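You operate a simulated robot arm through the tools that you are given. There is no shell and no other tool.

You are at the controls of a simulated two-armed robot. One attempt, no reset.

Task
Set the tool rail regulator to the figure on the red tool.
Fine: set it with the valve open; then shut the valve and vent.

It is judged by the outcome, as a careful person would: the job done as asked, and still so three seconds after it is handed in. It fails if anything else is knocked over, pushed out of place, dropped, spilled or broken.

Robot
Two 7-joint arms with two-finger grippers on one trunk that stands fixed in place. Base frame: the origin is at the foot of the trunk, x ahead of it, y to its left, z up. Lengths are in mm, angles in rad, forces in N, time in s.
The left shoulder is at [37, 175, 1253], the right one opposite. With the tool pointing down near the work surface each hand reaches from about 100 to 780 mm from the base axis, measured 20 degrees to its own side. Payload 2.94 kg a hand.
Tool frame (each hand has its own): the origin (TCP) lies between the finger pads and is the grasp point; the fingertips stand 30 mm ahead of it; z points along the fingers, y is the line along which they close. The gripper opens to 138 mm. The gripper's body begins 109 mm behind the TCP.
Orientation is that of the tool frame in the base frame, as [roll, pitch, yaw] about the fixed x, y, z axes, in that order (R = Rz(yaw) Ry(pitch) Rx(roll)). With the fingers straight down and closing along the base's y, the tool's x points along the base's -x, its y along +y and its z along -z.

Tools
- The arms move only by the tool jog_arm. It takes "left_steps", "right_steps" or both (then of equal length, played together; a hand with none holds still); each is a list of rows, each a list of 7 numbers: the opening in per cent of the stroke, from 0 (shut) to 100 (fully open), then the shift along the base's x, y, z in units of 100 mm (1.0 is 100 mm), then the turn, a rotation vector about the base's x, y, z in units of 120 degrees (1.0 is 120 degrees). In form: [[grip, x, y, z, ax, ay, az], ...]. A call has 1 to 20 rows; each row is the pose to reach, as a shift and turn from the pose commanded when the call began. A call with a number of a shift or a turn outside -1 to 1 is refused whole. A row lasts 0.2 s, in which the tool goes at most 50 mm and 0.15 rad; a call with a longer step from one row to the next is refused whole, and so is a gripper value outside its range. A pose out of reach is approached as far as the arm can. The call stops where the force on the tool passes 40 N (or 10 N more than at its start, if that is more) or the arm is blocked; 0.2 s more then pass. The fingers move at their own pace and stop on an object; they squeeze with about 30 N. The grip force told is the motor's: it shows also when the fingers shut on nothing. Time passes only in rows, and 0.2 s behind the last, so rows that repeat a pose let the fingers close. The reply holds the time, the measured pose of the TCP, the force on the tool along the base axes, the opening and the grip force, in the units named above and with some noise, with the torque about the TCP (base axes, N m) and any sound that the robot's microphone picked up.
- Cameras (640 x 400 px; columns grow to the right, rows downward): "scene" is now at [93.2, -47.5, 1747.3]; the picture's right is [-0.40, -0.92, -0.00], its down [-0.60, 0.26, -0.75] and it looks along [0.69, -0.30, -0.66] (base axes); focal length 355 px, centre (320, 200). "left" rides on the left gripper at [71, -19, -146] in its tool frame; the picture's right is [0.26, 0.97, 0.00], its down [-0.85, 0.23, -0.48] and it looks along [-0.46, 0.12, 0.88] (tool axes); focal length 280 px, centre (320, 200). "right" rides on the right gripper at [71, 19, -146] in its tool frame; the picture's right is [-0.26, 0.96, 0.00], its down [-0.85, -0.23, -0.48] and it looks along [-0.46, -0.12, 0.88] (tool axes); focal length 280 px, centre (320, 200). There is no depth. A picture from a camera that has moved, and an enlarged one, comes with that camera's place and axes in the base frame and with its lens. The place of the scene camera against the robot may be out by one fixed shift of up to 18 mm in any direction.
- capture(camera): a new picture of that camera. It takes no simulated time.
- move_column(by): slides the trunk up (or, below 0, down) by that many mm; the arms and the scene camera ride with it, the base frame stays. It gives what a move gives, with no picture.
- turn_head(pan, tilt): turns the head with the scene camera to pan (to the left, within 2.094 rad either way) and tilt (down, from -0.506 to 1.204), counted from straight ahead of the robot. It gives what a move gives.
- zoom(camera, box): a new picture of the part [left, top, right, bottom] of that camera's present view, enlarged. It takes no simulated time.
- job_done(): hands the job in; it is judged then, once.

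Nothing tells you positions but the pictures and the camera data. Unless the task says otherwise, let go and move clear before handing in.

The tools are called after "Emit:" as a command line: name --argument value ..., lists and objects as JSON in quotes. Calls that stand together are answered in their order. jog_arm: Moves the arms, as the interface text tells. Its arguments: {"type":"object","properties":{"left_steps":{"type":"array"},"right_steps":{"type":"array"}},"required":[]} The other tools are called the same way: move_column (by) slides the trunk up or down; turn_head (pan, tilt) turns the head that bears the scene camera; capture (camera) takes a picture; zoom (camera, box) takes an enlarged picture of a part of a camera's view; job_done () hands the job in.

At the start:

```text
t: 0.0
left_tool_pos: [506.8, -55.5, 1252.7]
left_orientation: [-3.141, 0.001, 3.14]
left_wrist_force: [0.0, -0.1, 0.8]
left_moment: [0.03, 0.0, -0.02]
left_width: 138.0
left_grip_force: 0.1
right_tool_pos: [463.7, -533.8, 1255.0]
right_orientation: [-3.137, 0.0, 3.139]
right_wrist_force: [0.0, -0.6, 0.2]
right_moment: [0.0, 0.02, 0.0]
right_width: 138.1
right_grip_force: 0.1
trunk travel left (down, up): [-425.0, 309.0]
head pan, tilt: [-0.412, 0.716]
```

scene: 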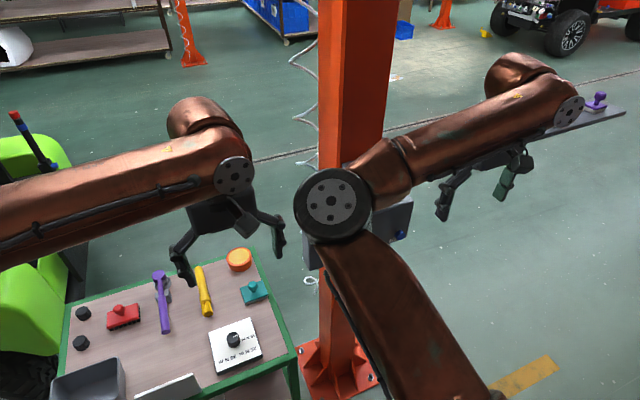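
right: 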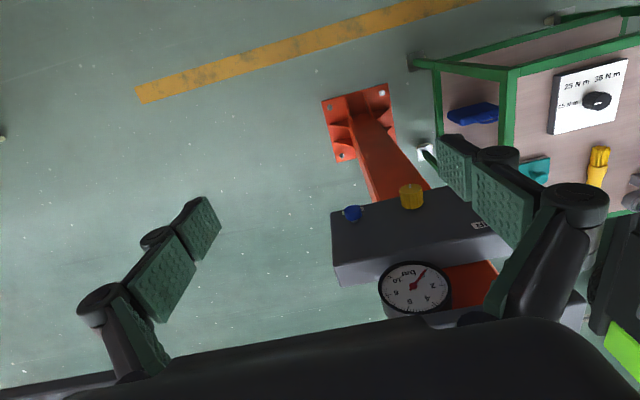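
left: 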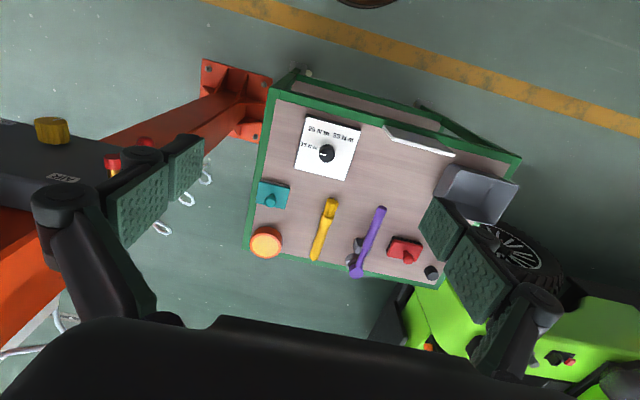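

I see a tool cart at lower left with a red tool and others, a column with a gray box carrying a gauge, a yellow knob and a blue button. I'll look more closely at these before moving anything.

Emit:
zoom --camera "right" --box '[310, 150, 530, 330]'

Emit:
zoom --camera "left" --box '[240, 90, 460, 290]'

Emit:
zoom --camera "left" --box '[360, 220, 450, 280]'

Emit:
zoom --camera "scene" --box '[60, 240, 280, 400]'

Emit:
zoom --camera "scene" --box '[280, 180, 440, 300]'

```text
2.22 times, centred on (420, 240) of right
camera zoom: at [392.7, -514.2, 1400.3], right [0.26, 0.96, 0.0], down [0.85, -0.23, 0.48], along [0.46, -0.13, -0.88], focal length 623 px, centre (98, 111)
```

zoom: 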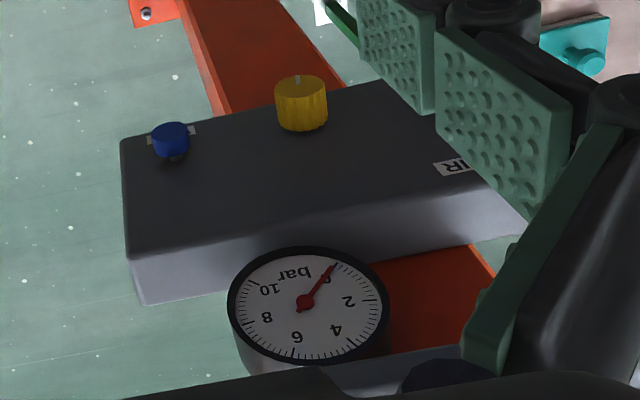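

```text
2.00 times, centred on (350, 190) of left
camera zoom: at [435.4, -75.9, 1397.4], right [-0.26, 0.97, 0.0], down [0.85, 0.23, 0.48], along [0.46, 0.12, -0.88], focal length 561 px, centre (260, 220)
```

zoom: 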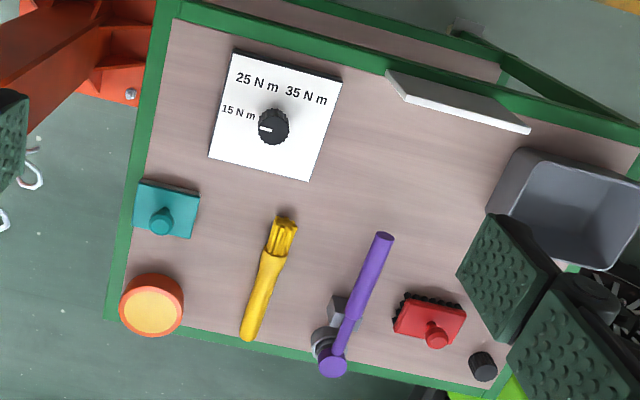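

```text
6.67 times, centred on (405, 250) of left
camera zoom: at [435.4, -75.9, 1397.4], right [-0.26, 0.97, 0.0], down [0.85, 0.23, 0.48], along [0.46, 0.12, -0.88], focal length 1869 px, centre (-247, -133)
```

zoom: 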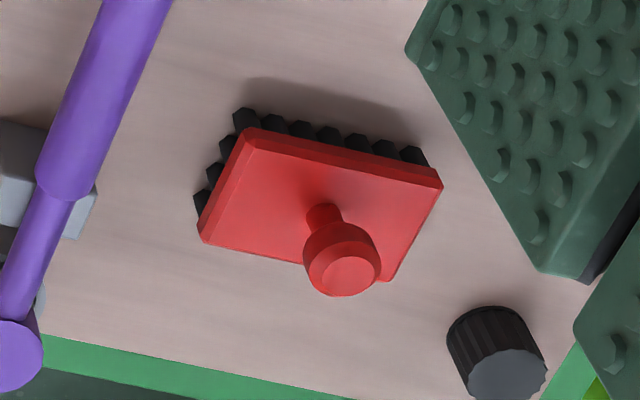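

```text
2.50 times, centred on (170, 320) of scene
camera zoom: at [93.2, -47.5, 1747.3], right [-0.4, -0.92, 0.0], down [-0.6, 0.26, -0.75], along [0.69, -0.3, -0.66], focal length 887 px, centre (695, -100)
```

zoom: 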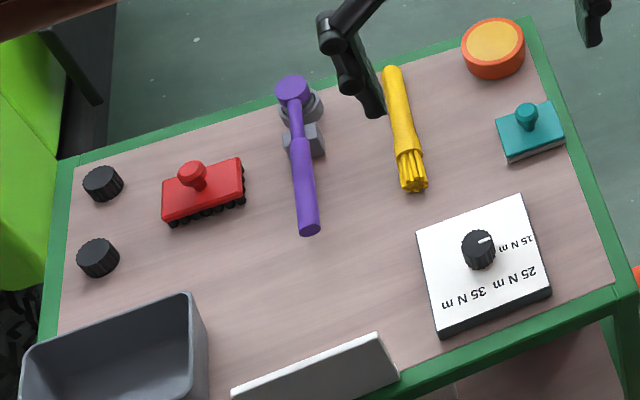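

```text
3.33 times, centred on (360, 240) of scene
camera zoom: at [93.2, -47.5, 1747.3], right [-0.4, -0.92, 0.0], down [-0.6, 0.26, -0.75], along [0.69, -0.3, -0.66], focal length 1183 px, centre (187, 67)
```

zoom: 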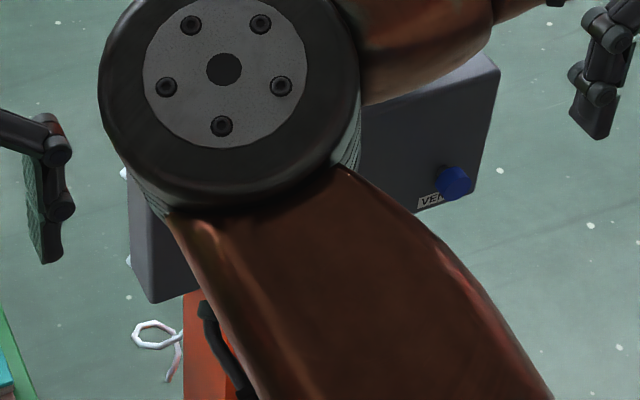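

The gray box on the orange post has a gauge on top, a yellow knob, a blue VENT button and an "AIR" label. I'll turn the head and look around for the red tool and the valve.

Emit:
zoom --camera "left" --box '[0, 50, 240, 250]'

Emit:
zoom --camera "right" --box '[420, 0, 640, 250]'

Emit:
turn_head --pan -0.3 --tilt 0.2

Emit:
capture --camera "scene"

```text
2.00 times, centred on (120, 150) of left
camera zoom: at [435.4, -75.9, 1397.4], right [-0.26, 0.97, 0.0], down [0.85, 0.23, 0.48], along [0.46, 0.12, -0.88], focal length 561 px, centre (720, 300)
```

zoom: 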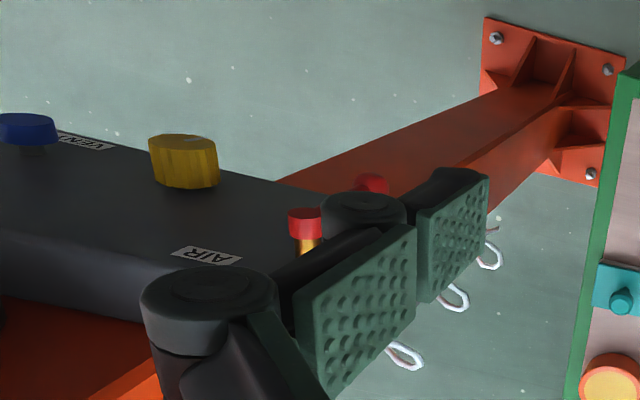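

```text
1.60 times, centred on (530, 125) of right
camera zoom: at [392.7, -514.2, 1400.3], right [0.26, 0.96, 0.0], down [0.85, -0.23, 0.48], along [0.46, -0.13, -0.88], focal length 449 px, centre (-16, 320)
```

zoom: 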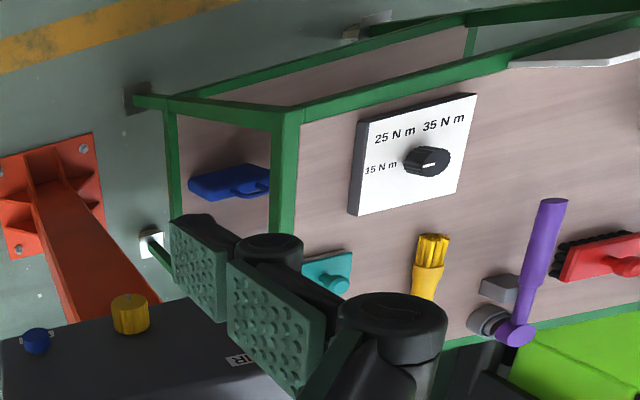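

```text
t: 0.9
left_tool_pos: [507.1, -56.8, 1252.8]
left_orientation: [3.14, -0.001, 3.141]
left_wrist_force: [-1.4, 0.0, 0.5]
left_moment: [-0.01, -0.05, -0.02]
left_width: 138.1
left_grip_force: 0.1
right_tool_pos: [463.6, -533.8, 1255.6]
right_orientation: [-3.14, 0.001, 3.141]
right_wrist_force: [0.6, 0.1, -0.2]
right_moment: [-0.03, -0.03, 0.03]
right_width: 138.0
right_grip_force: 0.1
trunk travel left (down, up): [-425.0, 309.0]
head pan, tilt: [-0.3, 0.201]
```

```text
taken
camera scene: at [105.0, -41.3, 1794.0], right [-0.3, -0.96, 0.0], down [-0.19, 0.06, -0.98], along [0.94, -0.29, -0.2], focal length 355 px, centre (320, 200)
```

scene: 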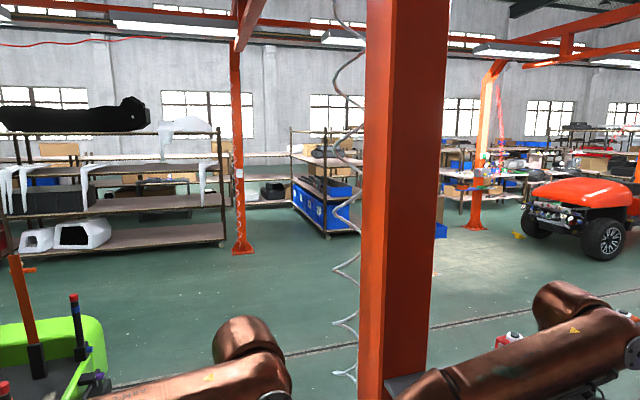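

The post is large and close, with tools partly hidden behind the arms. I'll pan to the right and then to the left to survey everything.

Emit:
turn_head --pan -1.0 --tilt 0.6

Emit:
capture --camera "scene"

Emit:
turn_head --pan 0.3 --tilt 0.7

Emit:
capture --camera "scene"

Emit:
turn_head --pan -0.6 --tilt 1.1

Emit:
capture --camera "scene"

```text
t: 2.0
left_tool_pos: [507.2, -57.4, 1252.5]
left_orientation: [-3.141, 0.0, -3.141]
left_wrist_force: [0.4, 0.5, -0.9]
left_moment: [0.0, -0.01, -0.04]
left_width: 138.2
left_grip_force: 0.0
right_tool_pos: [463.5, -533.9, 1256.2]
right_orientation: [-3.139, 0.002, 3.141]
right_wrist_force: [0.1, -0.1, -0.3]
right_moment: [-0.01, 0.06, -0.01]
right_width: 138.2
right_grip_force: 0.1
trunk travel left (down, up): [-425.0, 309.0]
head pan, tilt: [-1.0, 0.6]
```

```text
taken
camera scene: at [63.8, -88.1, 1757.3], right [-0.84, -0.54, 0.0], down [-0.31, 0.48, -0.83], along [0.45, -0.69, -0.56], focal length 355 px, centre (320, 200)
```

scene: 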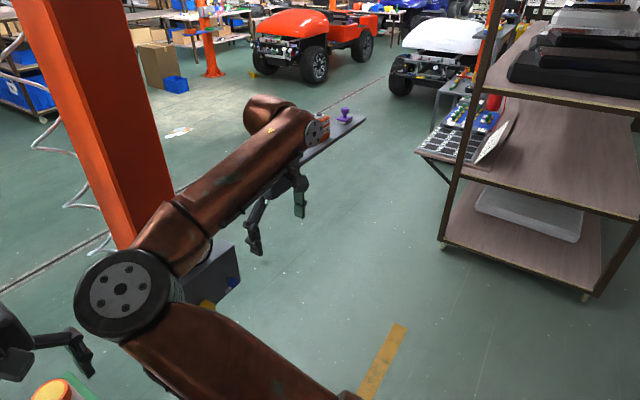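

```text
t: 3.5
left_tool_pos: [506.8, -56.7, 1252.1]
left_orientation: [-3.14, 0.002, -3.141]
left_wrist_force: [-0.4, -0.4, 0.8]
left_moment: [0.02, 0.01, -0.01]
left_width: 138.4
left_grip_force: 0.1
right_tool_pos: [463.5, -533.4, 1256.3]
right_orientation: [-3.141, -0.001, -3.141]
right_wrist_force: [-0.6, 0.3, 0.1]
right_moment: [-0.05, 0.01, 0.01]
right_width: 138.0
right_grip_force: 0.0
trunk travel left (down, up): [-425.0, 309.0]
head pan, tilt: [0.3, 0.7]
```

```text
taken
camera scene: at [97.2, 11.3, 1748.7], right [0.29, -0.96, 0.0], down [-0.62, -0.19, -0.76], along [0.73, 0.23, -0.64], focal length 355 px, centre (320, 200)
```

scene: 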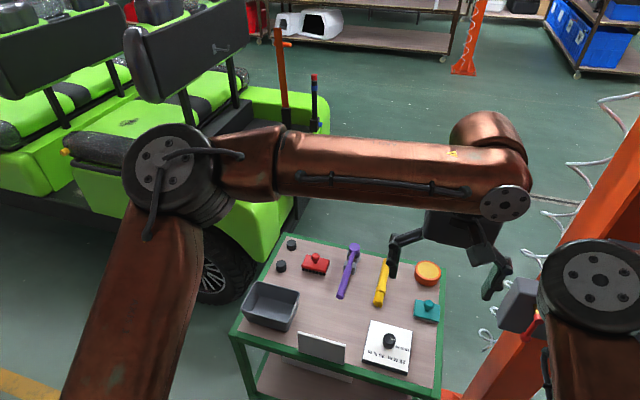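

```text
t: 4.7
left_tool_pos: [506.9, -57.2, 1252.4]
left_orientation: [-3.139, -0.002, 3.141]
left_wrist_force: [0.5, 0.4, -0.3]
left_moment: [0.0, -0.02, 0.0]
left_width: 137.8
left_grip_force: 0.0
right_tool_pos: [462.9, -534.4, 1254.7]
right_orientation: [-3.14, -0.001, 3.141]
right_wrist_force: [-0.1, 0.1, -0.9]
right_moment: [-0.02, -0.04, -0.03]
right_width: 137.9
right_grip_force: 0.1
trunk travel left (down, up): [-425.0, 309.0]
head pan, tilt: [-0.6, 1.1]
```

```text
taken
camera scene: at [68.1, -49.3, 1718.7], right [-0.56, -0.83, 0.0], down [-0.74, 0.5, -0.45], along [0.37, -0.26, -0.89], focal length 355 px, centre (320, 200)
```

scene: 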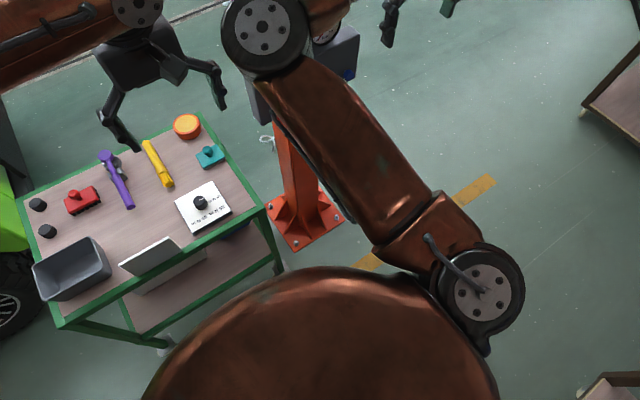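

The box with the yellow knob is at about (638, -429, 990) with its controls facing the robot. I'll retract the right arm to the side to clear the view, and tilt the left hand to look at the box's left side.

Emit:
jog_arm --right_steps '[[100, -0.3, -0.3, 0, 0, 0, 0], [100, -0.6, -0.6, 0, 0, 0, 0], [100, -0.9, -0.9, 0, 0, 0, 0], [100, -1.0, -1.0, 0, 0, 0, 0]]' --left_steps '[[100, -0.1, 0.3, 0, -0.07, 0, 0], [100, -0.2, 0.6, 0, -0.14, 0, 0], [100, -0.3, 0.9, 0, -0.21, 0, 0], [100, -0.4, 1.0, 0, -0.28, 0, 0]]'

Emit:
turn_head --pan -0.6 --tilt 0.7

Emit:
capture --camera "scene"

Emit:
capture --camera "left"

Emit:
capture --camera "right"

```text
t: 5.7
left_tool_pos: [468.3, 46.3, 1253.0]
left_orientation: [-2.553, 0.0, -3.141]
left_wrist_force: [1.2, 0.5, 0.8]
left_moment: [-0.03, 0.0, 0.0]
left_width: 138.0
left_grip_force: 0.1
right_tool_pos: [362.2, -631.8, 1256.7]
right_orientation: [-3.138, 0.002, 3.141]
right_wrist_force: [0.0, 0.6, 0.6]
right_moment: [-0.06, -0.01, 0.03]
right_width: 138.0
right_grip_force: 0.0
trunk travel left (down, up): [-425.0, 309.0]
head pan, tilt: [-0.6, 1.1]
```

```text
t: 6.5
left_tool_pos: [468.7, 44.2, 1253.5]
left_orientation: [-2.555, 0.0, 3.141]
left_wrist_force: [0.3, -0.2, 0.4]
left_moment: [0.01, 0.01, 0.03]
left_width: 138.0
left_grip_force: 0.1
right_tool_pos: [362.8, -631.7, 1254.1]
right_orientation: [-3.14, 0.0, -3.141]
right_wrist_force: [0.4, -0.1, 0.5]
right_moment: [-0.03, 0.01, 0.0]
right_width: 137.9
right_grip_force: 0.1
trunk travel left (down, up): [-425.0, 309.0]
head pan, tilt: [-0.6, 0.7]
```

```text
taken
camera scene: at [85.8, -61.0, 1748.6], right [-0.57, -0.82, 0.0], down [-0.53, 0.36, -0.76], along [0.63, -0.43, -0.64], focal length 355 px, centre (320, 200)
```

scene: 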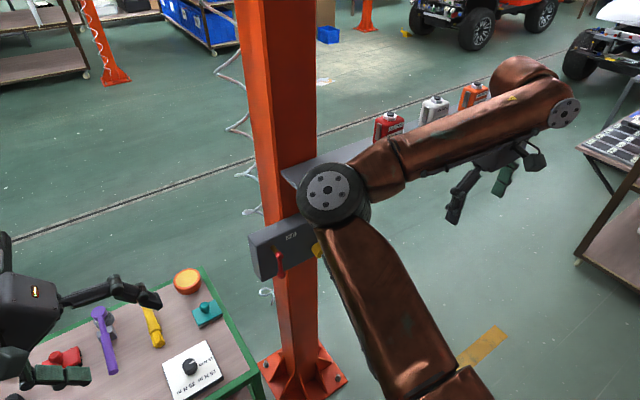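

```text
taken
camera left: at [397.3, 108.9, 1383.9], right [-0.26, 0.8, -0.53], down [0.85, 0.45, 0.27], along [0.46, -0.38, -0.8], focal length 280 px, centre (320, 200)
```

left: 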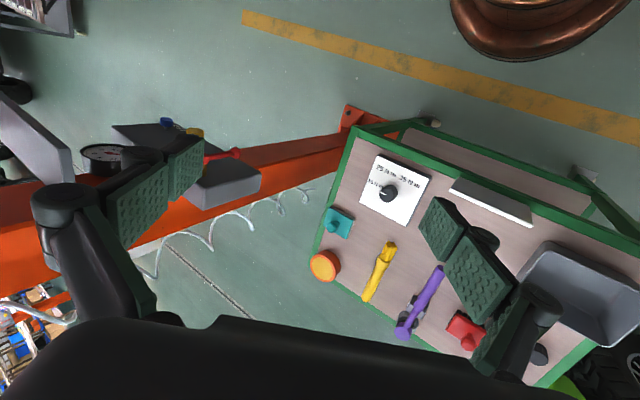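

```text
taken
camera right: at [292.3, -613.1, 1400.0], right [0.26, 0.96, 0.0], down [0.85, -0.23, 0.48], along [0.46, -0.13, -0.88], focal length 280 px, centre (320, 200)
```

right: 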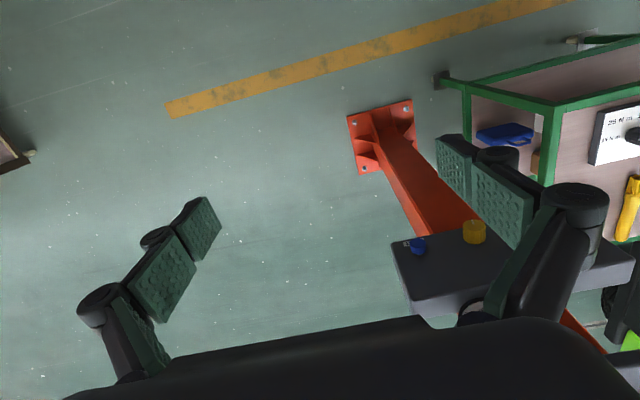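

Now I see a shelf with red, white and orange tools on the tool rail, and a red lever valve on the left part of the box. Zooming in on these.

Emit:
zoom --camera "scene" --box '[350, 70, 510, 170]'

Emit:
zoom --camera "scene" --box '[240, 200, 340, 290]'

Emit:
zoom --camera "left" --box '[60, 90, 280, 230]'

Emit:
zoom --camera "scene" --box '[365, 95, 425, 150]'

```text
4.00 times, centred on (430, 120) of scene
camera zoom: at [85.8, -61.0, 1748.6], right [-0.57, -0.82, 0.0], down [-0.53, 0.36, -0.76], along [0.63, -0.43, -0.64], focal length 1420 px, centre (-120, 520)
```

zoom: 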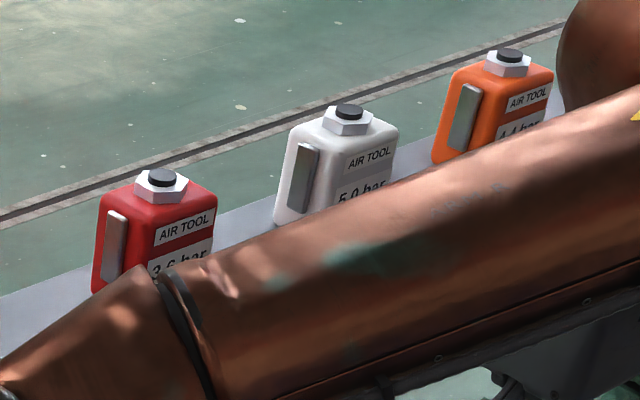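

```text
4.44 times, centred on (290, 245) of scene
camera zoom: at [85.8, -61.0, 1748.6], right [-0.57, -0.82, 0.0], down [-0.53, 0.36, -0.76], along [0.63, -0.43, -0.64], focal length 1578 px, centre (453, 0)
```

zoom: 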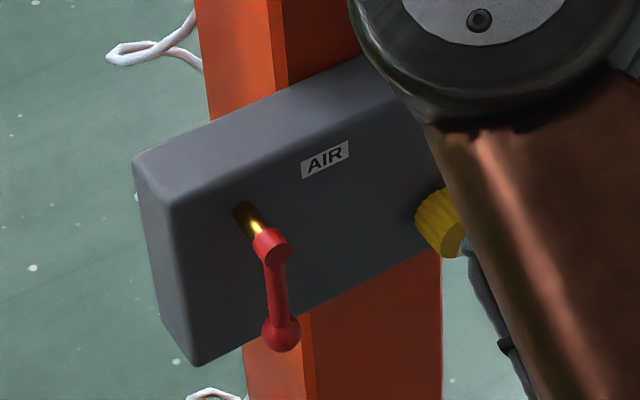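

```text
2.86 times, centred on (170, 160) of left
camera zoom: at [397.3, 108.9, 1383.9], right [-0.26, 0.8, -0.53], down [0.85, 0.45, 0.27], along [0.46, -0.38, -0.8], focal length 801 px, centre (749, 314)
```

zoom: 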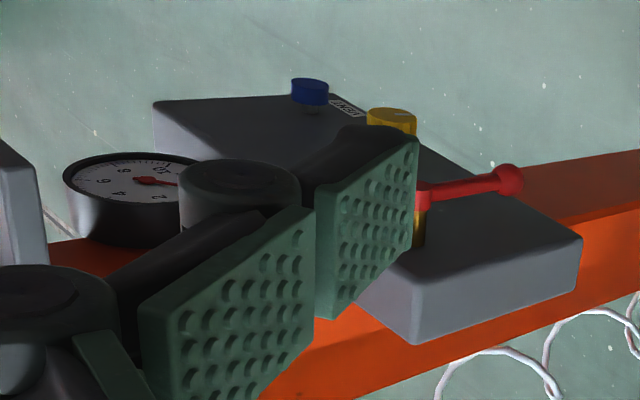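

```text
7.27 times, centred on (395, 122) of scene
camera zoom: at [85.8, -61.0, 1748.6], right [-0.57, -0.82, 0.0], down [-0.53, 0.36, -0.76], along [0.63, -0.43, -0.64], focal length 2582 px, centre (-226, 764)
```

zoom: 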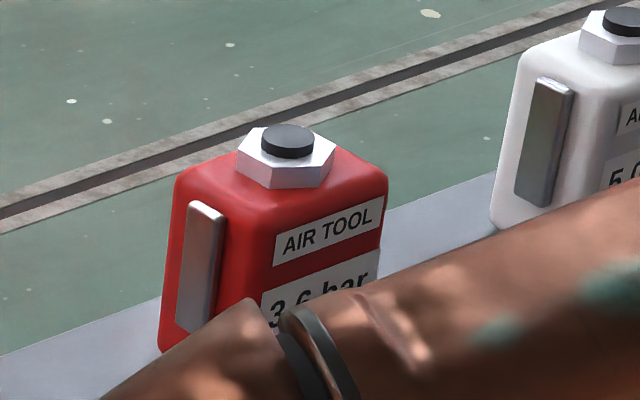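

The red tool reads "3.6 bar" so far, the red lever valve hangs down (probably shut), and the gauge sits at about (681, -471, 1143). I'll retract the right arm further and angle the left wrist camera toward the box and gauge.

Emit:
jog_arm --right_steps '[[100, -0.25, -0.1, 0, 0, 0, 0], [100, -0.5, -0.2, 0, 0, 0, 0], [100, -0.75, -0.25, 0, 0, 0, 0], [100, -1.0, -0.3, 0, 0, 0, 0]]' --left_steps '[[100, 0, 0, 0.1, -0.06, 0, 0], [100, 0, 0, 0.2, -0.12, 0, 0], [100, 0, 0, 0.3, -0.18, 0, 0], [100, 0, 0, 0.4, -0.23, 0, 0]]'

Emit:
capture --camera "scene"

Emit:
capture --camera "left"

Emit:
zoom --camera "scene" --box '[360, 80, 500, 170]'

```text
t: 7.5
left_tool_pos: [467.0, 44.1, 1291.9]
left_orientation: [-2.072, 0.001, -3.141]
left_wrist_force: [-0.7, -0.8, 0.5]
left_moment: [0.0, -0.07, 0.03]
left_width: 138.2
left_grip_force: 0.1
right_tool_pos: [261.8, -664.1, 1254.3]
right_orientation: [3.142, 0.001, 3.141]
right_wrist_force: [-0.5, 0.0, 0.3]
right_moment: [0.01, 0.0, -0.01]
right_width: 138.1
right_grip_force: 0.0
trunk travel left (down, up): [-425.0, 309.0]
head pan, tilt: [-0.6, 0.7]
```

```text
taken
camera scene: at [85.2, -61.5, 1748.7], right [-0.57, -0.82, 0.0], down [-0.53, 0.36, -0.77], along [0.63, -0.43, -0.64], focal length 355 px, centre (320, 200)
```

scene: 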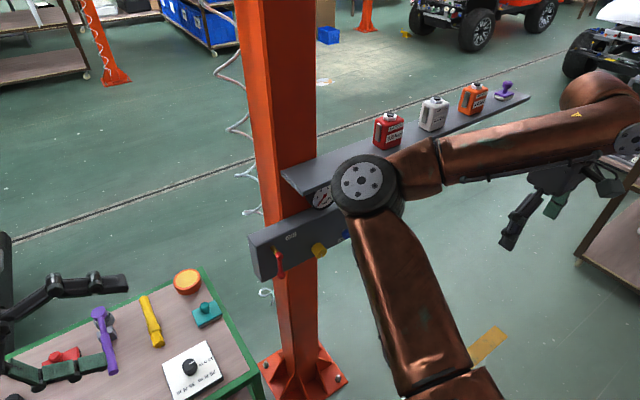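

```text
taken
camera left: at [395.5, 162.3, 1378.2], right [-0.26, 0.46, -0.85], down [0.85, 0.53, 0.03], along [0.46, -0.71, -0.53], focal length 280 px, centre (320, 200)
```

left: 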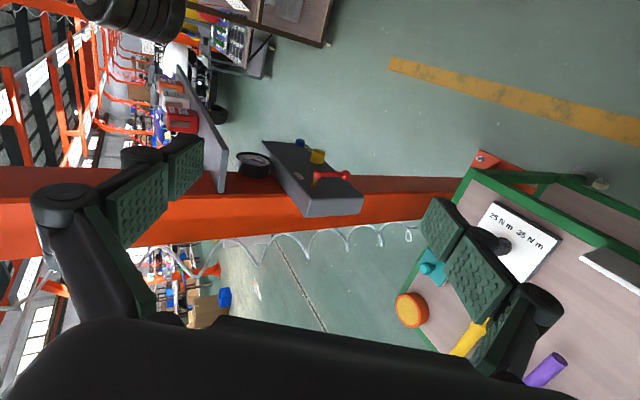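

```text
4.44 times, centred on (430, 125) of scene
camera zoom: at [85.2, -61.5, 1748.7], right [-0.57, -0.82, 0.0], down [-0.53, 0.36, -0.77], along [0.63, -0.43, -0.64], focal length 1578 px, centre (-169, 533)
```

zoom: 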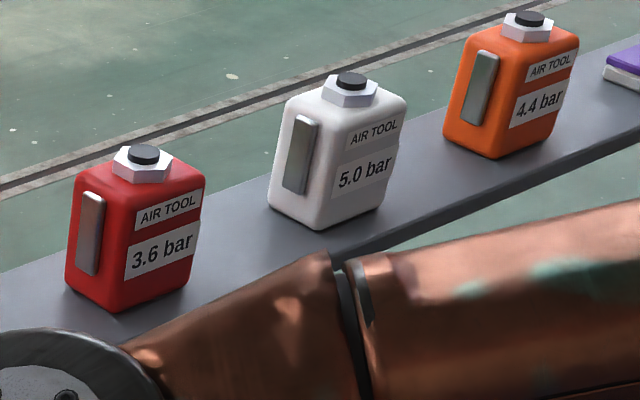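

The red tool clearly says 3.6 bar. Now I'll zoom the left camera on the box for geometry and the gauge scale.

Emit:
zoom --camera "left" --box '[220, 120, 380, 220]'

Emit:
zoom --camera "scene" --box '[240, 160, 370, 290]'

```text
4.00 times, centred on (300, 170) of left
camera zoom: at [395.5, 162.3, 1378.2], right [-0.26, 0.46, -0.85], down [0.85, 0.53, 0.03], along [0.46, -0.71, -0.53], focal length 1122 px, centre (400, 320)
```

zoom: 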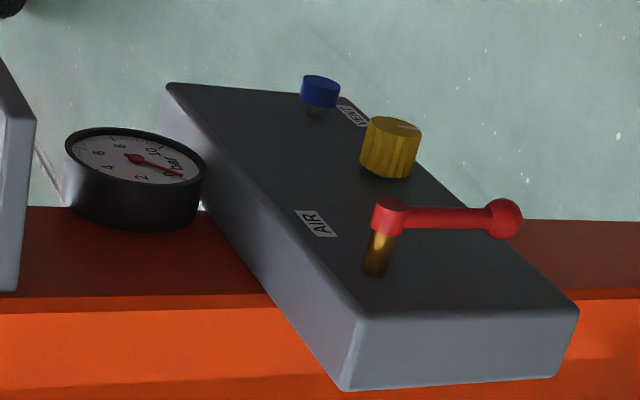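

```text
3.08 times, centred on (305, 225) of scene
camera zoom: at [85.2, -61.5, 1748.7], right [-0.57, -0.82, 0.0], down [-0.53, 0.36, -0.77], along [0.63, -0.43, -0.64], focal length 1092 px, centre (366, 123)
```

zoom: 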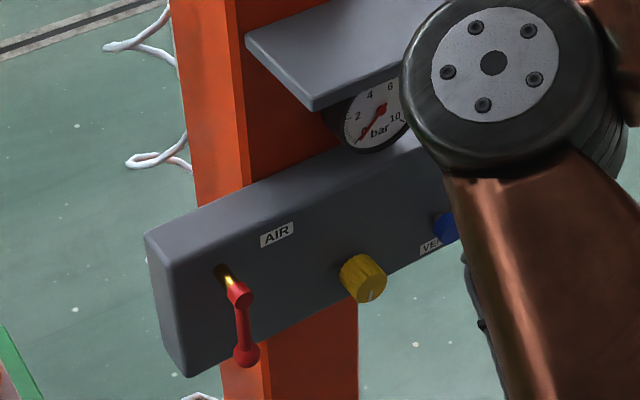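

Geometry so far: knob about (641,-428,988), lever hub about (623,-294,1066) with its ball at (624,-295,987), vent about (643,-527,994), gauge about (681,-471,1143), and the shelf's front edge near x=613, z=1237. Next I'll bring the right hand lower and forward in stages, turning it to point forward (+x).

Emit:
jog_arm --right_steps '[[100, 0.25, 0.1, -0.2, 0, 0, 0], [100, 0.5, 0.2, -0.4, 0, 0, 0], [100, 0.75, 0.3, -0.6, 0, 0, 0], [100, 1.0, 0.4, -0.8, 0, 0, 0]]'

Emit:
jog_arm --right_steps '[[100, 0.1, 0.1, -0.1, 0, -0.068, 0], [100, 0.2, 0.2, -0.2, 0, -0.136, 0], [100, 0.3, 0.3, -0.3, 0, -0.204, 0], [100, 0.4, 0.4, -0.4, 0, -0.272, 0], [100, 0.5, 0.5, -0.5, 0, -0.34, 0], [100, 0.6, 0.6, -0.6, 0, -0.408, 0], [100, 0.7, 0.7, -0.7, 0, -0.476, 0], [100, 0.8, 0.8, -0.8, 0, -0.544, 0], [100, 0.9, 0.9, -0.9, 0, -0.612, 0], [100, 1.0, 1.0, -1.0, 0, -0.68, 0], [100, 1.0, 1.0, -1.0, 0, -0.75, 0]]'

Emit:
capture --camera "scene"

Emit:
capture --camera "right"

Emit:
capture --camera "left"

```text
t: 8.6
left_tool_pos: [468.4, 44.0, 1292.5]
left_orientation: [-2.073, 0.001, -3.141]
left_wrist_force: [-0.3, 0.7, 0.3]
left_moment: [0.0, -0.03, 0.0]
left_width: 137.9
left_grip_force: 0.1
right_tool_pos: [363.8, -624.1, 1172.0]
right_orientation: [-3.139, 0.0, 3.141]
right_wrist_force: [-0.6, -0.1, 0.9]
right_moment: [-0.02, 0.03, -0.01]
right_width: 138.1
right_grip_force: 0.1
trunk travel left (down, up): [-425.0, 309.0]
head pan, tilt: [-0.6, 0.7]
```

```text
t: 10.9
left_tool_pos: [466.6, 42.6, 1292.4]
left_orientation: [-2.075, 0.0, 3.141]
left_wrist_force: [-1.0, -0.2, 0.0]
left_moment: [0.04, -0.05, 0.12]
left_width: 138.1
left_grip_force: 0.0
right_tool_pos: [428.4, -585.7, 1136.2]
right_orientation: [-2.732, 1.484, -2.818]
right_wrist_force: [-1.6, 0.2, -1.2]
right_moment: [-0.02, -0.07, 0.03]
right_width: 138.2
right_grip_force: 0.0
right hand out of reach, approached as far as the arm can: row 9, 10, 11
trunk travel left (down, up): [-425.0, 309.0]
head pan, tilt: [-0.6, 0.7]
```

```text
taken
camera scene: at [83.1, -62.1, 1748.8], right [-0.56, -0.83, 0.0], down [-0.53, 0.36, -0.77], along [0.63, -0.43, -0.64], focal length 355 px, centre (320, 200)
```

scene: 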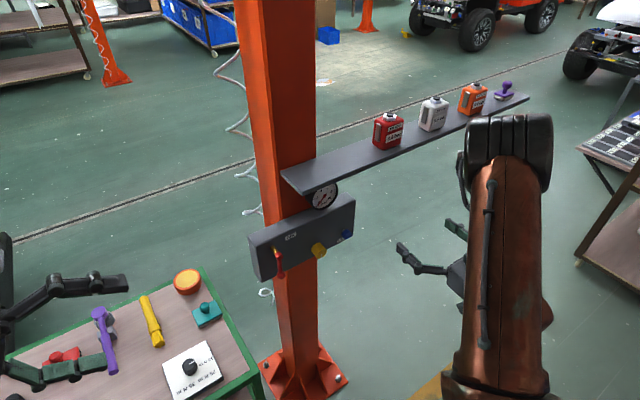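

```text
taken
camera right: at [280.1, -555.9, 1075.4], right [0.1, 0.97, 0.23], down [-0.42, -0.16, 0.89], along [0.9, -0.19, 0.39], focal length 280 px, centre (320, 200)
```

right: 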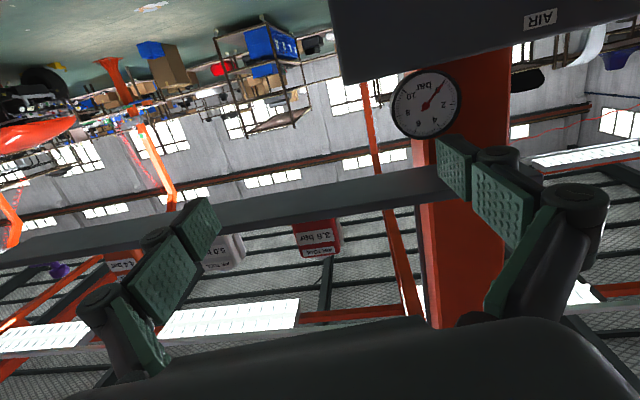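

```text
taken
camera left: at [394.1, 161.6, 1378.8], right [-0.26, 0.47, -0.85], down [0.85, 0.53, 0.03], along [0.46, -0.71, -0.53], focal length 280 px, centre (320, 200)
```

left: 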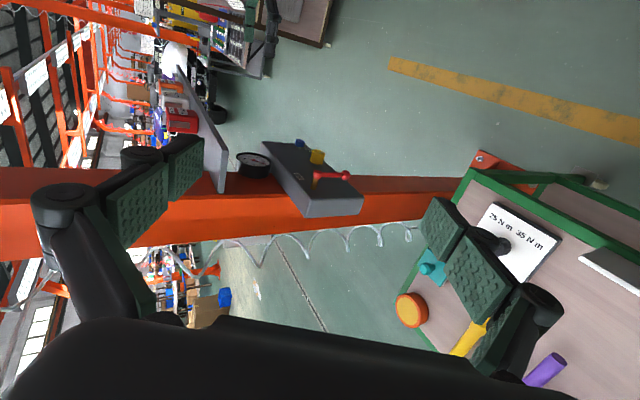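

The arm folded near its limit, but the scene view of the box is now clear. I'll move the hand forward to bring it back within reach.

Emit:
jog_arm --right_steps '[[100, 0.2, 0, 0, 0, 0, 0], [100, 0.4, 0, 0, 0, 0, 0], [100, 0.6, 0, 0, 0, 0, 0], [100, 0.6, 0, 0, 0, 0, 0]]'

Emit:
capture --camera "scene"

```text
t: 11.9
left_tool_pos: [468.8, 42.8, 1292.3]
left_orientation: [-2.073, 0.002, -3.141]
left_wrist_force: [-0.5, 0.4, -0.1]
left_moment: [0.0, 0.0, 0.04]
left_width: 137.9
left_grip_force: 0.1
right_tool_pos: [522.1, -522.9, 1075.9]
right_orientation: [-0.532, 1.569, -0.532]
right_wrist_force: [0.4, 0.4, -0.6]
right_moment: [-0.02, -0.05, 0.0]
right_width: 138.3
right_grip_force: 0.2
right hand out of reach, approached as far as the arm can: row 1
trunk travel left (down, up): [-425.0, 309.0]
head pan, tilt: [-0.6, 0.7]
```

```text
taken
camera scene: at [85.7, -61.6, 1748.7], right [-0.56, -0.83, 0.0], down [-0.53, 0.36, -0.76], along [0.63, -0.43, -0.64], focal length 355 px, centre (320, 200)
```

scene: 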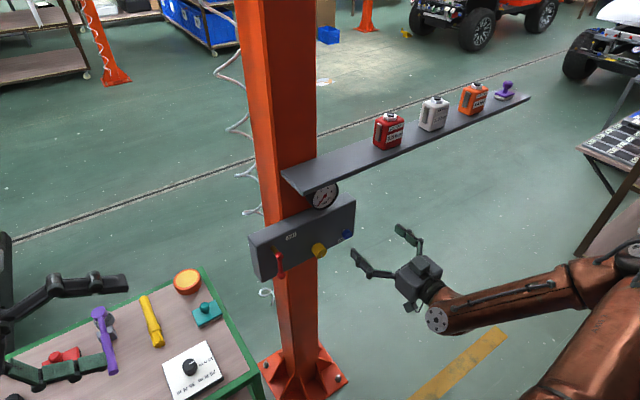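

Very good: the right hand now points forward at (522,-523,1076) and the scene camera has a clear view of gauge and controls. Zooming in for detail.

Emit:
zoom --camera "scene" --box '[240, 170, 370, 290]'

Emit:
zoom --camera "scene" --box '[300, 175, 350, 215]'

Emit:
capture --camera "right"

Emit:
zoom --camera "scene" --box '[300, 225, 360, 265]'

```text
3.33 times, centred on (305, 230) of scene
camera zoom: at [85.7, -61.6, 1748.7], right [-0.56, -0.83, 0.0], down [-0.53, 0.36, -0.76], along [0.63, -0.43, -0.64], focal length 1183 px, centre (370, 100)
```

zoom: 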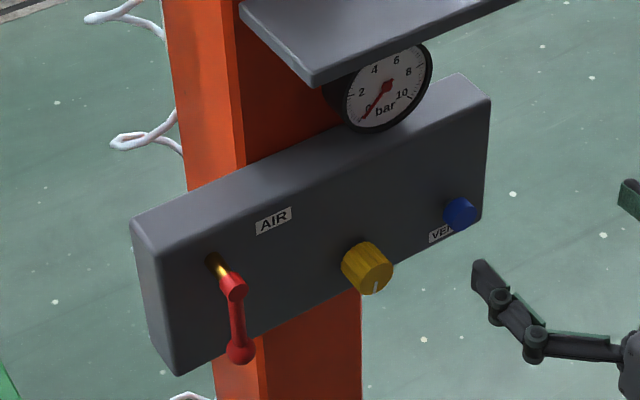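

```text
10.00 times, centred on (325, 195) of scene
camera zoom: at [85.7, -61.6, 1748.7], right [-0.56, -0.83, 0.0], down [-0.53, 0.36, -0.76], along [0.63, -0.43, -0.64], focal length 3550 px, centre (270, 250)
```

zoom: 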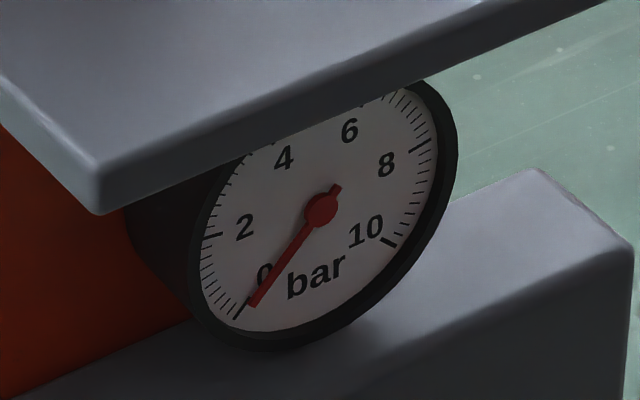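

```text
taken
camera right: at [376.1, -503.6, 1003.9], right [0.0, 0.97, 0.26], down [-0.48, -0.23, 0.85], along [0.88, -0.12, 0.46], focal length 280 px, centre (320, 200)
```

right: 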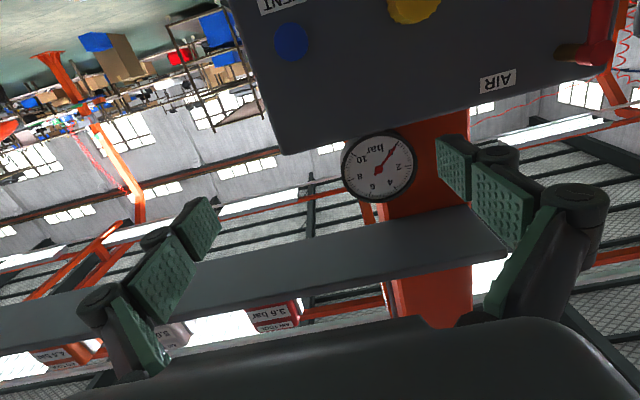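

```text
10.00 times, centred on (330, 245) of scene
camera zoom: at [85.7, -61.6, 1748.7], right [-0.56, -0.83, 0.0], down [-0.53, 0.36, -0.76], along [0.63, -0.43, -0.64], focal length 3550 px, centre (220, -250)
```

zoom: 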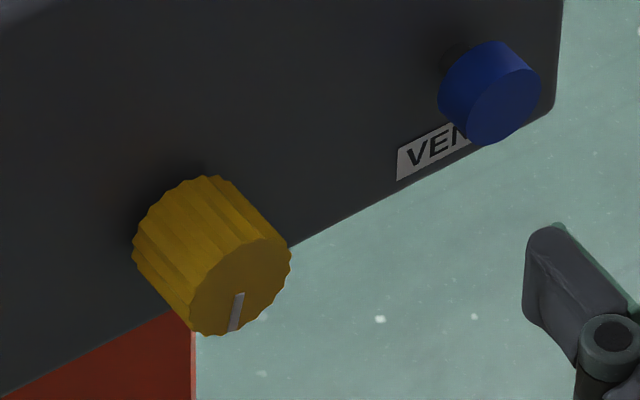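

The gauge has 0.2-bar minor ticks, so 3.6 is two ticks before the 4, but the shelf edge hides that area from the scene camera. I'll lower the trunk so the camera sees the gauge below the shelf.

Emit:
move_column --by -150

Emit:
capture --camera "scene"

Emit:
zoom --camera "scene" --box '[290, 80, 370, 140]'

Emit:
capture --camera "left"

```text
t: 13.7
left_tool_pos: [467.4, 43.2, 1144.2]
left_orientation: [-2.073, 0.002, -3.141]
left_wrist_force: [-1.4, -0.7, 0.4]
left_moment: [-0.02, 0.0, 0.04]
left_width: 138.0
left_grip_force: 0.1
right_tool_pos: [523.0, -523.1, 926.2]
right_orientation: [-0.096, 1.567, -0.096]
right_wrist_force: [-0.2, 0.8, 0.4]
right_moment: [0.01, 0.01, 0.01]
right_width: 137.9
right_grip_force: 0.1
trunk travel left (down, up): [-275.0, 459.0]
head pan, tilt: [-0.6, 0.7]
```

```text
taken
camera scene: at [162.1, -61.6, 1597.1], right [-0.57, -0.82, 0.0], down [-0.53, 0.36, -0.76], along [0.63, -0.43, -0.64], focal length 355 px, centre (320, 200)
```

scene: 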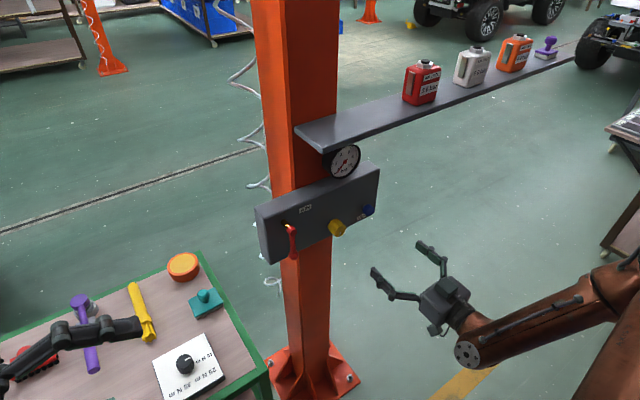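

```text
6.67 times, centred on (330, 110) of scene
camera zoom: at [162.1, -61.6, 1597.1], right [-0.57, -0.82, 0.0], down [-0.53, 0.36, -0.76], along [0.63, -0.43, -0.64], focal length 2366 px, centre (253, 800)
```

zoom: 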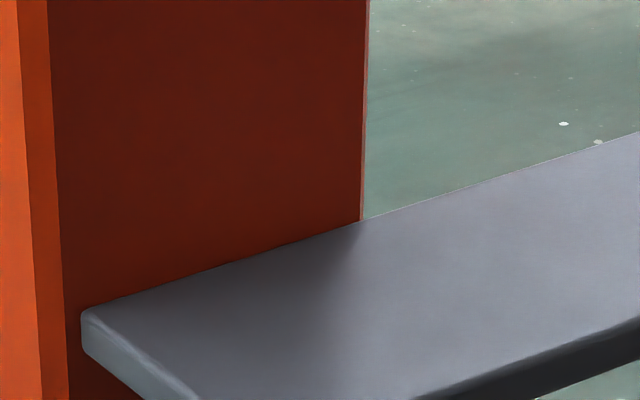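

```text
taken
camera left: at [394.8, 161.9, 1229.4], right [-0.26, 0.47, -0.85], down [0.85, 0.53, 0.03], along [0.46, -0.71, -0.53], focal length 280 px, centre (320, 200)
```

left: 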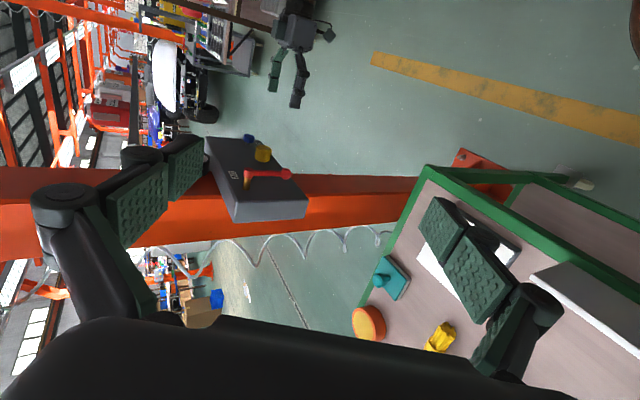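

The trunk is lower and the gauge is clear of the shelf. Zooming on the gauge and box now.

Emit:
zoom --camera "scene" --box '[319, 140, 367, 180]'

Emit:
zoom --camera "scene" --box '[250, 140, 390, 270]'

Emit:
zoom --camera "left" --box '[190, 120, 320, 230]'

Emit:
capture --camera "right"

```text
10.00 times, centred on (343, 160) of scene
camera zoom: at [162.1, -61.6, 1597.1], right [-0.57, -0.82, 0.0], down [-0.53, 0.36, -0.76], along [0.63, -0.43, -0.64], focal length 3550 px, centre (90, 600)
```

zoom: 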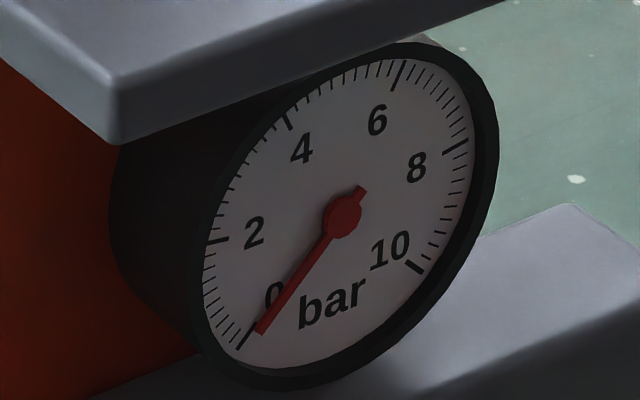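

```text
3.08 times, centred on (320, 205) of scene
camera zoom: at [162.1, -61.6, 1597.1], right [-0.57, -0.82, 0.0], down [-0.53, 0.36, -0.76], along [0.63, -0.43, -0.64], focal length 1092 px, centre (320, 185)
```

zoom: 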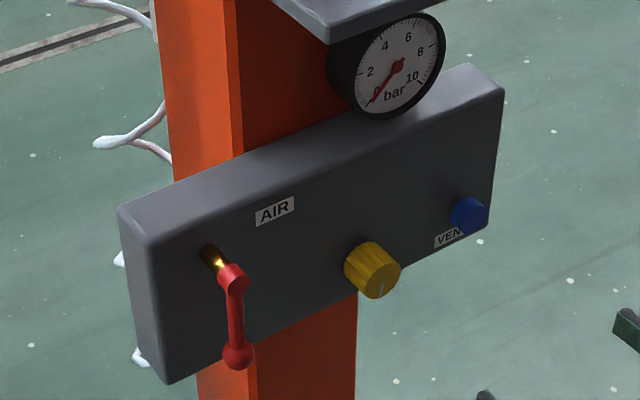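

```text
3.64 times, centred on (255, 175) of left
camera zoom: at [394.8, 161.9, 1229.4], right [-0.26, 0.47, -0.85], down [0.85, 0.53, 0.03], along [0.46, -0.71, -0.53], focal length 1020 px, centre (556, 291)
```

zoom: 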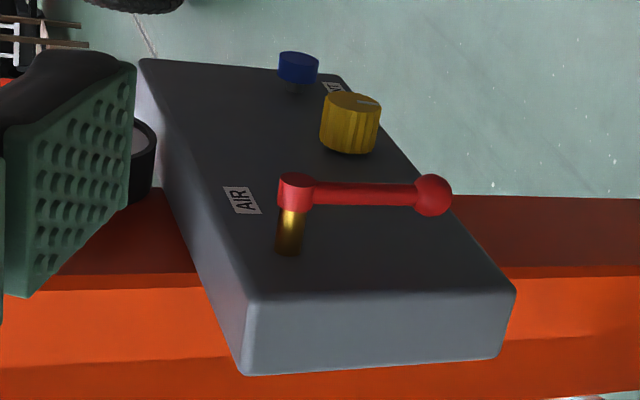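

```text
taken
camera right: at [377.5, -504.0, 854.2], right [0.0, 0.97, 0.26], down [-0.48, -0.23, 0.85], along [0.88, -0.13, 0.46], focal length 280 px, centre (320, 200)
```

right: 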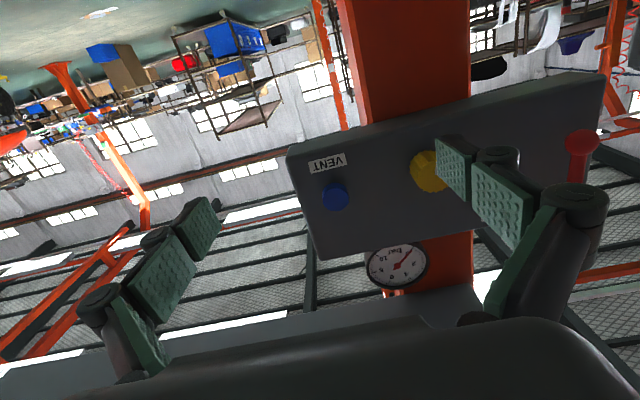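

Targets are well established now: lever bar at (623,-295,~1018), knob (641,-427,988), vent (642,-525,994), box face at about x=668. I'll bring the right hand to a standoff in front of the red lever.

Emit:
jog_arm --right_steps '[[80, 0, 0.25, 0.15, 0, 0, 0], [60, 0, 0.5, 0.3, 0, 0, 0], [60, 0, 0.75, 0.45, 0, 0, 0], [60, 0, 1.0, 0.6, 0, 0, 0]]'

Emit:
jog_arm --right_steps '[[60, 0.05, 0.25, 0.08, 0, 0, 0], [60, 0.1, 0.5, 0.16, 0, 0, 0], [60, 0.15, 0.75, 0.24, 0, 0, 0], [60, 0.2, 1.0, 0.32, 0, 0, 0], [60, 0.2, 1.0, 0.32, 0, 0, 0]]'

Emit:
capture --camera "scene"

Emit:
capture --camera "right"

Emit:
capture --camera "left"

```text
t: 14.7
left_tool_pos: [467.2, 42.7, 1143.1]
left_orientation: [-2.072, 0.002, -3.14]
left_wrist_force: [-0.4, 0.4, -0.6]
left_moment: [0.0, 0.03, 0.0]
left_width: 137.8
left_grip_force: 0.0
right_tool_pos: [512.3, -467.2, 964.9]
right_orientation: [-0.006, 1.568, -0.006]
right_wrist_force: [1.0, 0.3, -0.2]
right_moment: [0.01, 0.0, -0.01]
right_width: 82.8
right_grip_force: 0.1
right hand out of reach, approached as far as the arm can: row 2, 3, 4
trunk travel left (down, up): [-275.0, 459.0]
head pan, tilt: [-0.6, 0.7]
```

```text
t: 15.9
left_tool_pos: [467.3, 43.0, 1142.0]
left_orientation: [-2.072, 0.001, -3.141]
left_wrist_force: [0.1, -0.9, -0.5]
left_moment: [0.01, -0.03, -0.02]
left_width: 137.9
left_grip_force: 0.0
right_tool_pos: [511.8, -464.2, 960.8]
right_orientation: [0.067, 1.569, 0.066]
right_wrist_force: [-0.3, 0.9, 0.4]
right_moment: [0.01, 0.0, 0.0]
right_width: 82.9
right_grip_force: 0.1
right hand out of reach, approached as far as the arm can: row 1, 2, 3, 4, 5
trunk travel left (down, up): [-275.0, 459.0]
head pan, tilt: [-0.6, 0.7]
```

```text
taken
camera scene: at [162.8, -61.5, 1596.9], right [-0.57, -0.82, 0.0], down [-0.53, 0.36, -0.76], along [0.63, -0.43, -0.64], focal length 355 px, centre (320, 200)
```

scene: 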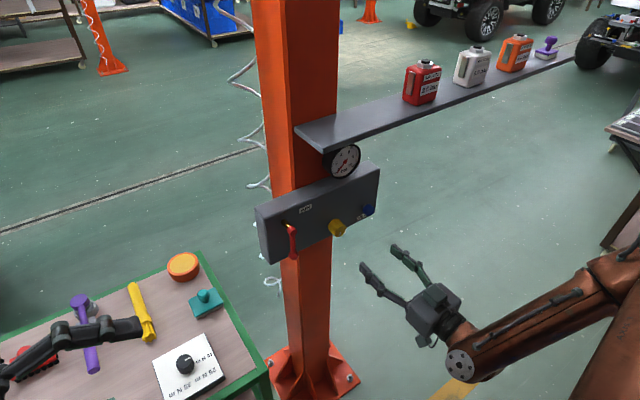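

```text
taken
camera right: at [365.9, -444.7, 887.7], right [0.0, 0.96, 0.26], down [-0.48, -0.23, 0.85], along [0.88, -0.12, 0.46], focal length 280 px, centre (320, 200)
```

right: 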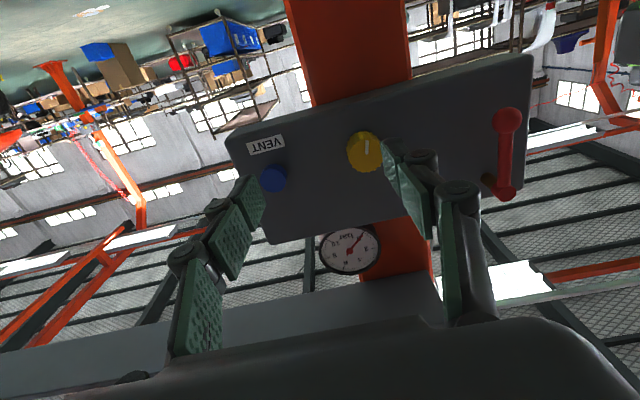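

```text
taken
camera left: at [395.4, 162.0, 1228.7], right [-0.26, 0.47, -0.85], down [0.85, 0.53, 0.03], along [0.46, -0.71, -0.53], focal length 280 px, centre (320, 200)
```

left: 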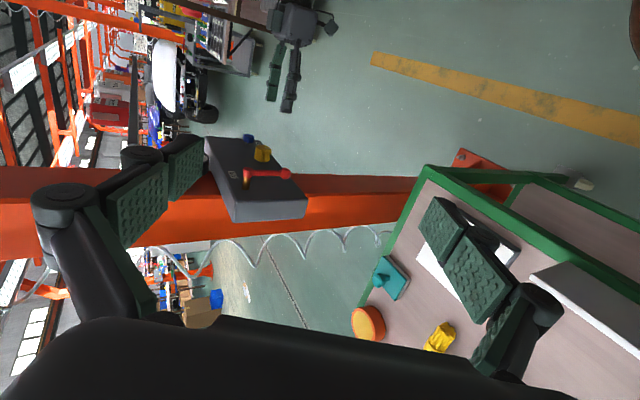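

The hand reached only (512,-464,961) because of arm limits this close in. I'll set the commanded pose back to a point in front of the knob and check what becomes reachable further forward.

Emit:
jog_arm --right_steps '[[60, 0.05, -0.4, -0.1, 0, 0, 0], [60, 0.1, -0.8, -0.2, 0, 0, 0], [60, 0.12, -1.0, -0.3, 0, 0, 0], [60, 0.12, -1.0, -0.3, 0, 0, 0]]'

Emit:
capture --camera "scene"

```text
t: 16.9
left_tool_pos: [466.7, 43.5, 1143.4]
left_orientation: [-2.074, 0.0, 3.14]
left_wrist_force: [0.2, 0.1, -0.3]
left_moment: [0.0, 0.03, 0.0]
left_width: 137.7
left_grip_force: 0.0
right_tool_pos: [520.1, -565.0, 925.0]
right_orientation: [-3.13, 1.57, -3.132]
right_wrist_force: [-0.7, 0.9, 0.7]
right_moment: [0.03, 0.01, -0.04]
right_width: 82.7
right_grip_force: 0.1
trunk travel left (down, up): [-275.0, 459.0]
head pan, tilt: [-0.6, 0.7]
```

```text
taken
camera scene: at [162.7, -61.3, 1596.9], right [-0.57, -0.82, 0.0], down [-0.53, 0.36, -0.76], along [0.63, -0.43, -0.64], focal length 355 px, centre (320, 200)
```

scene: 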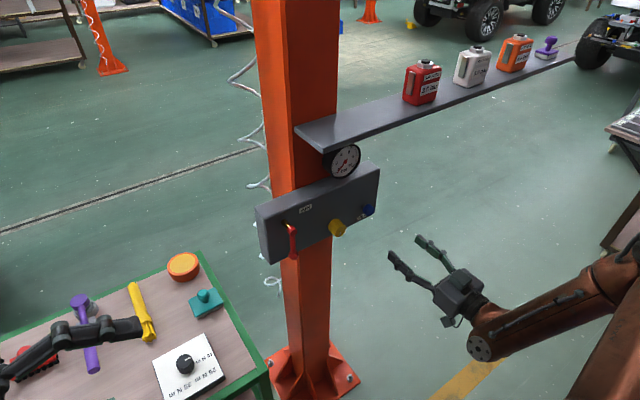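

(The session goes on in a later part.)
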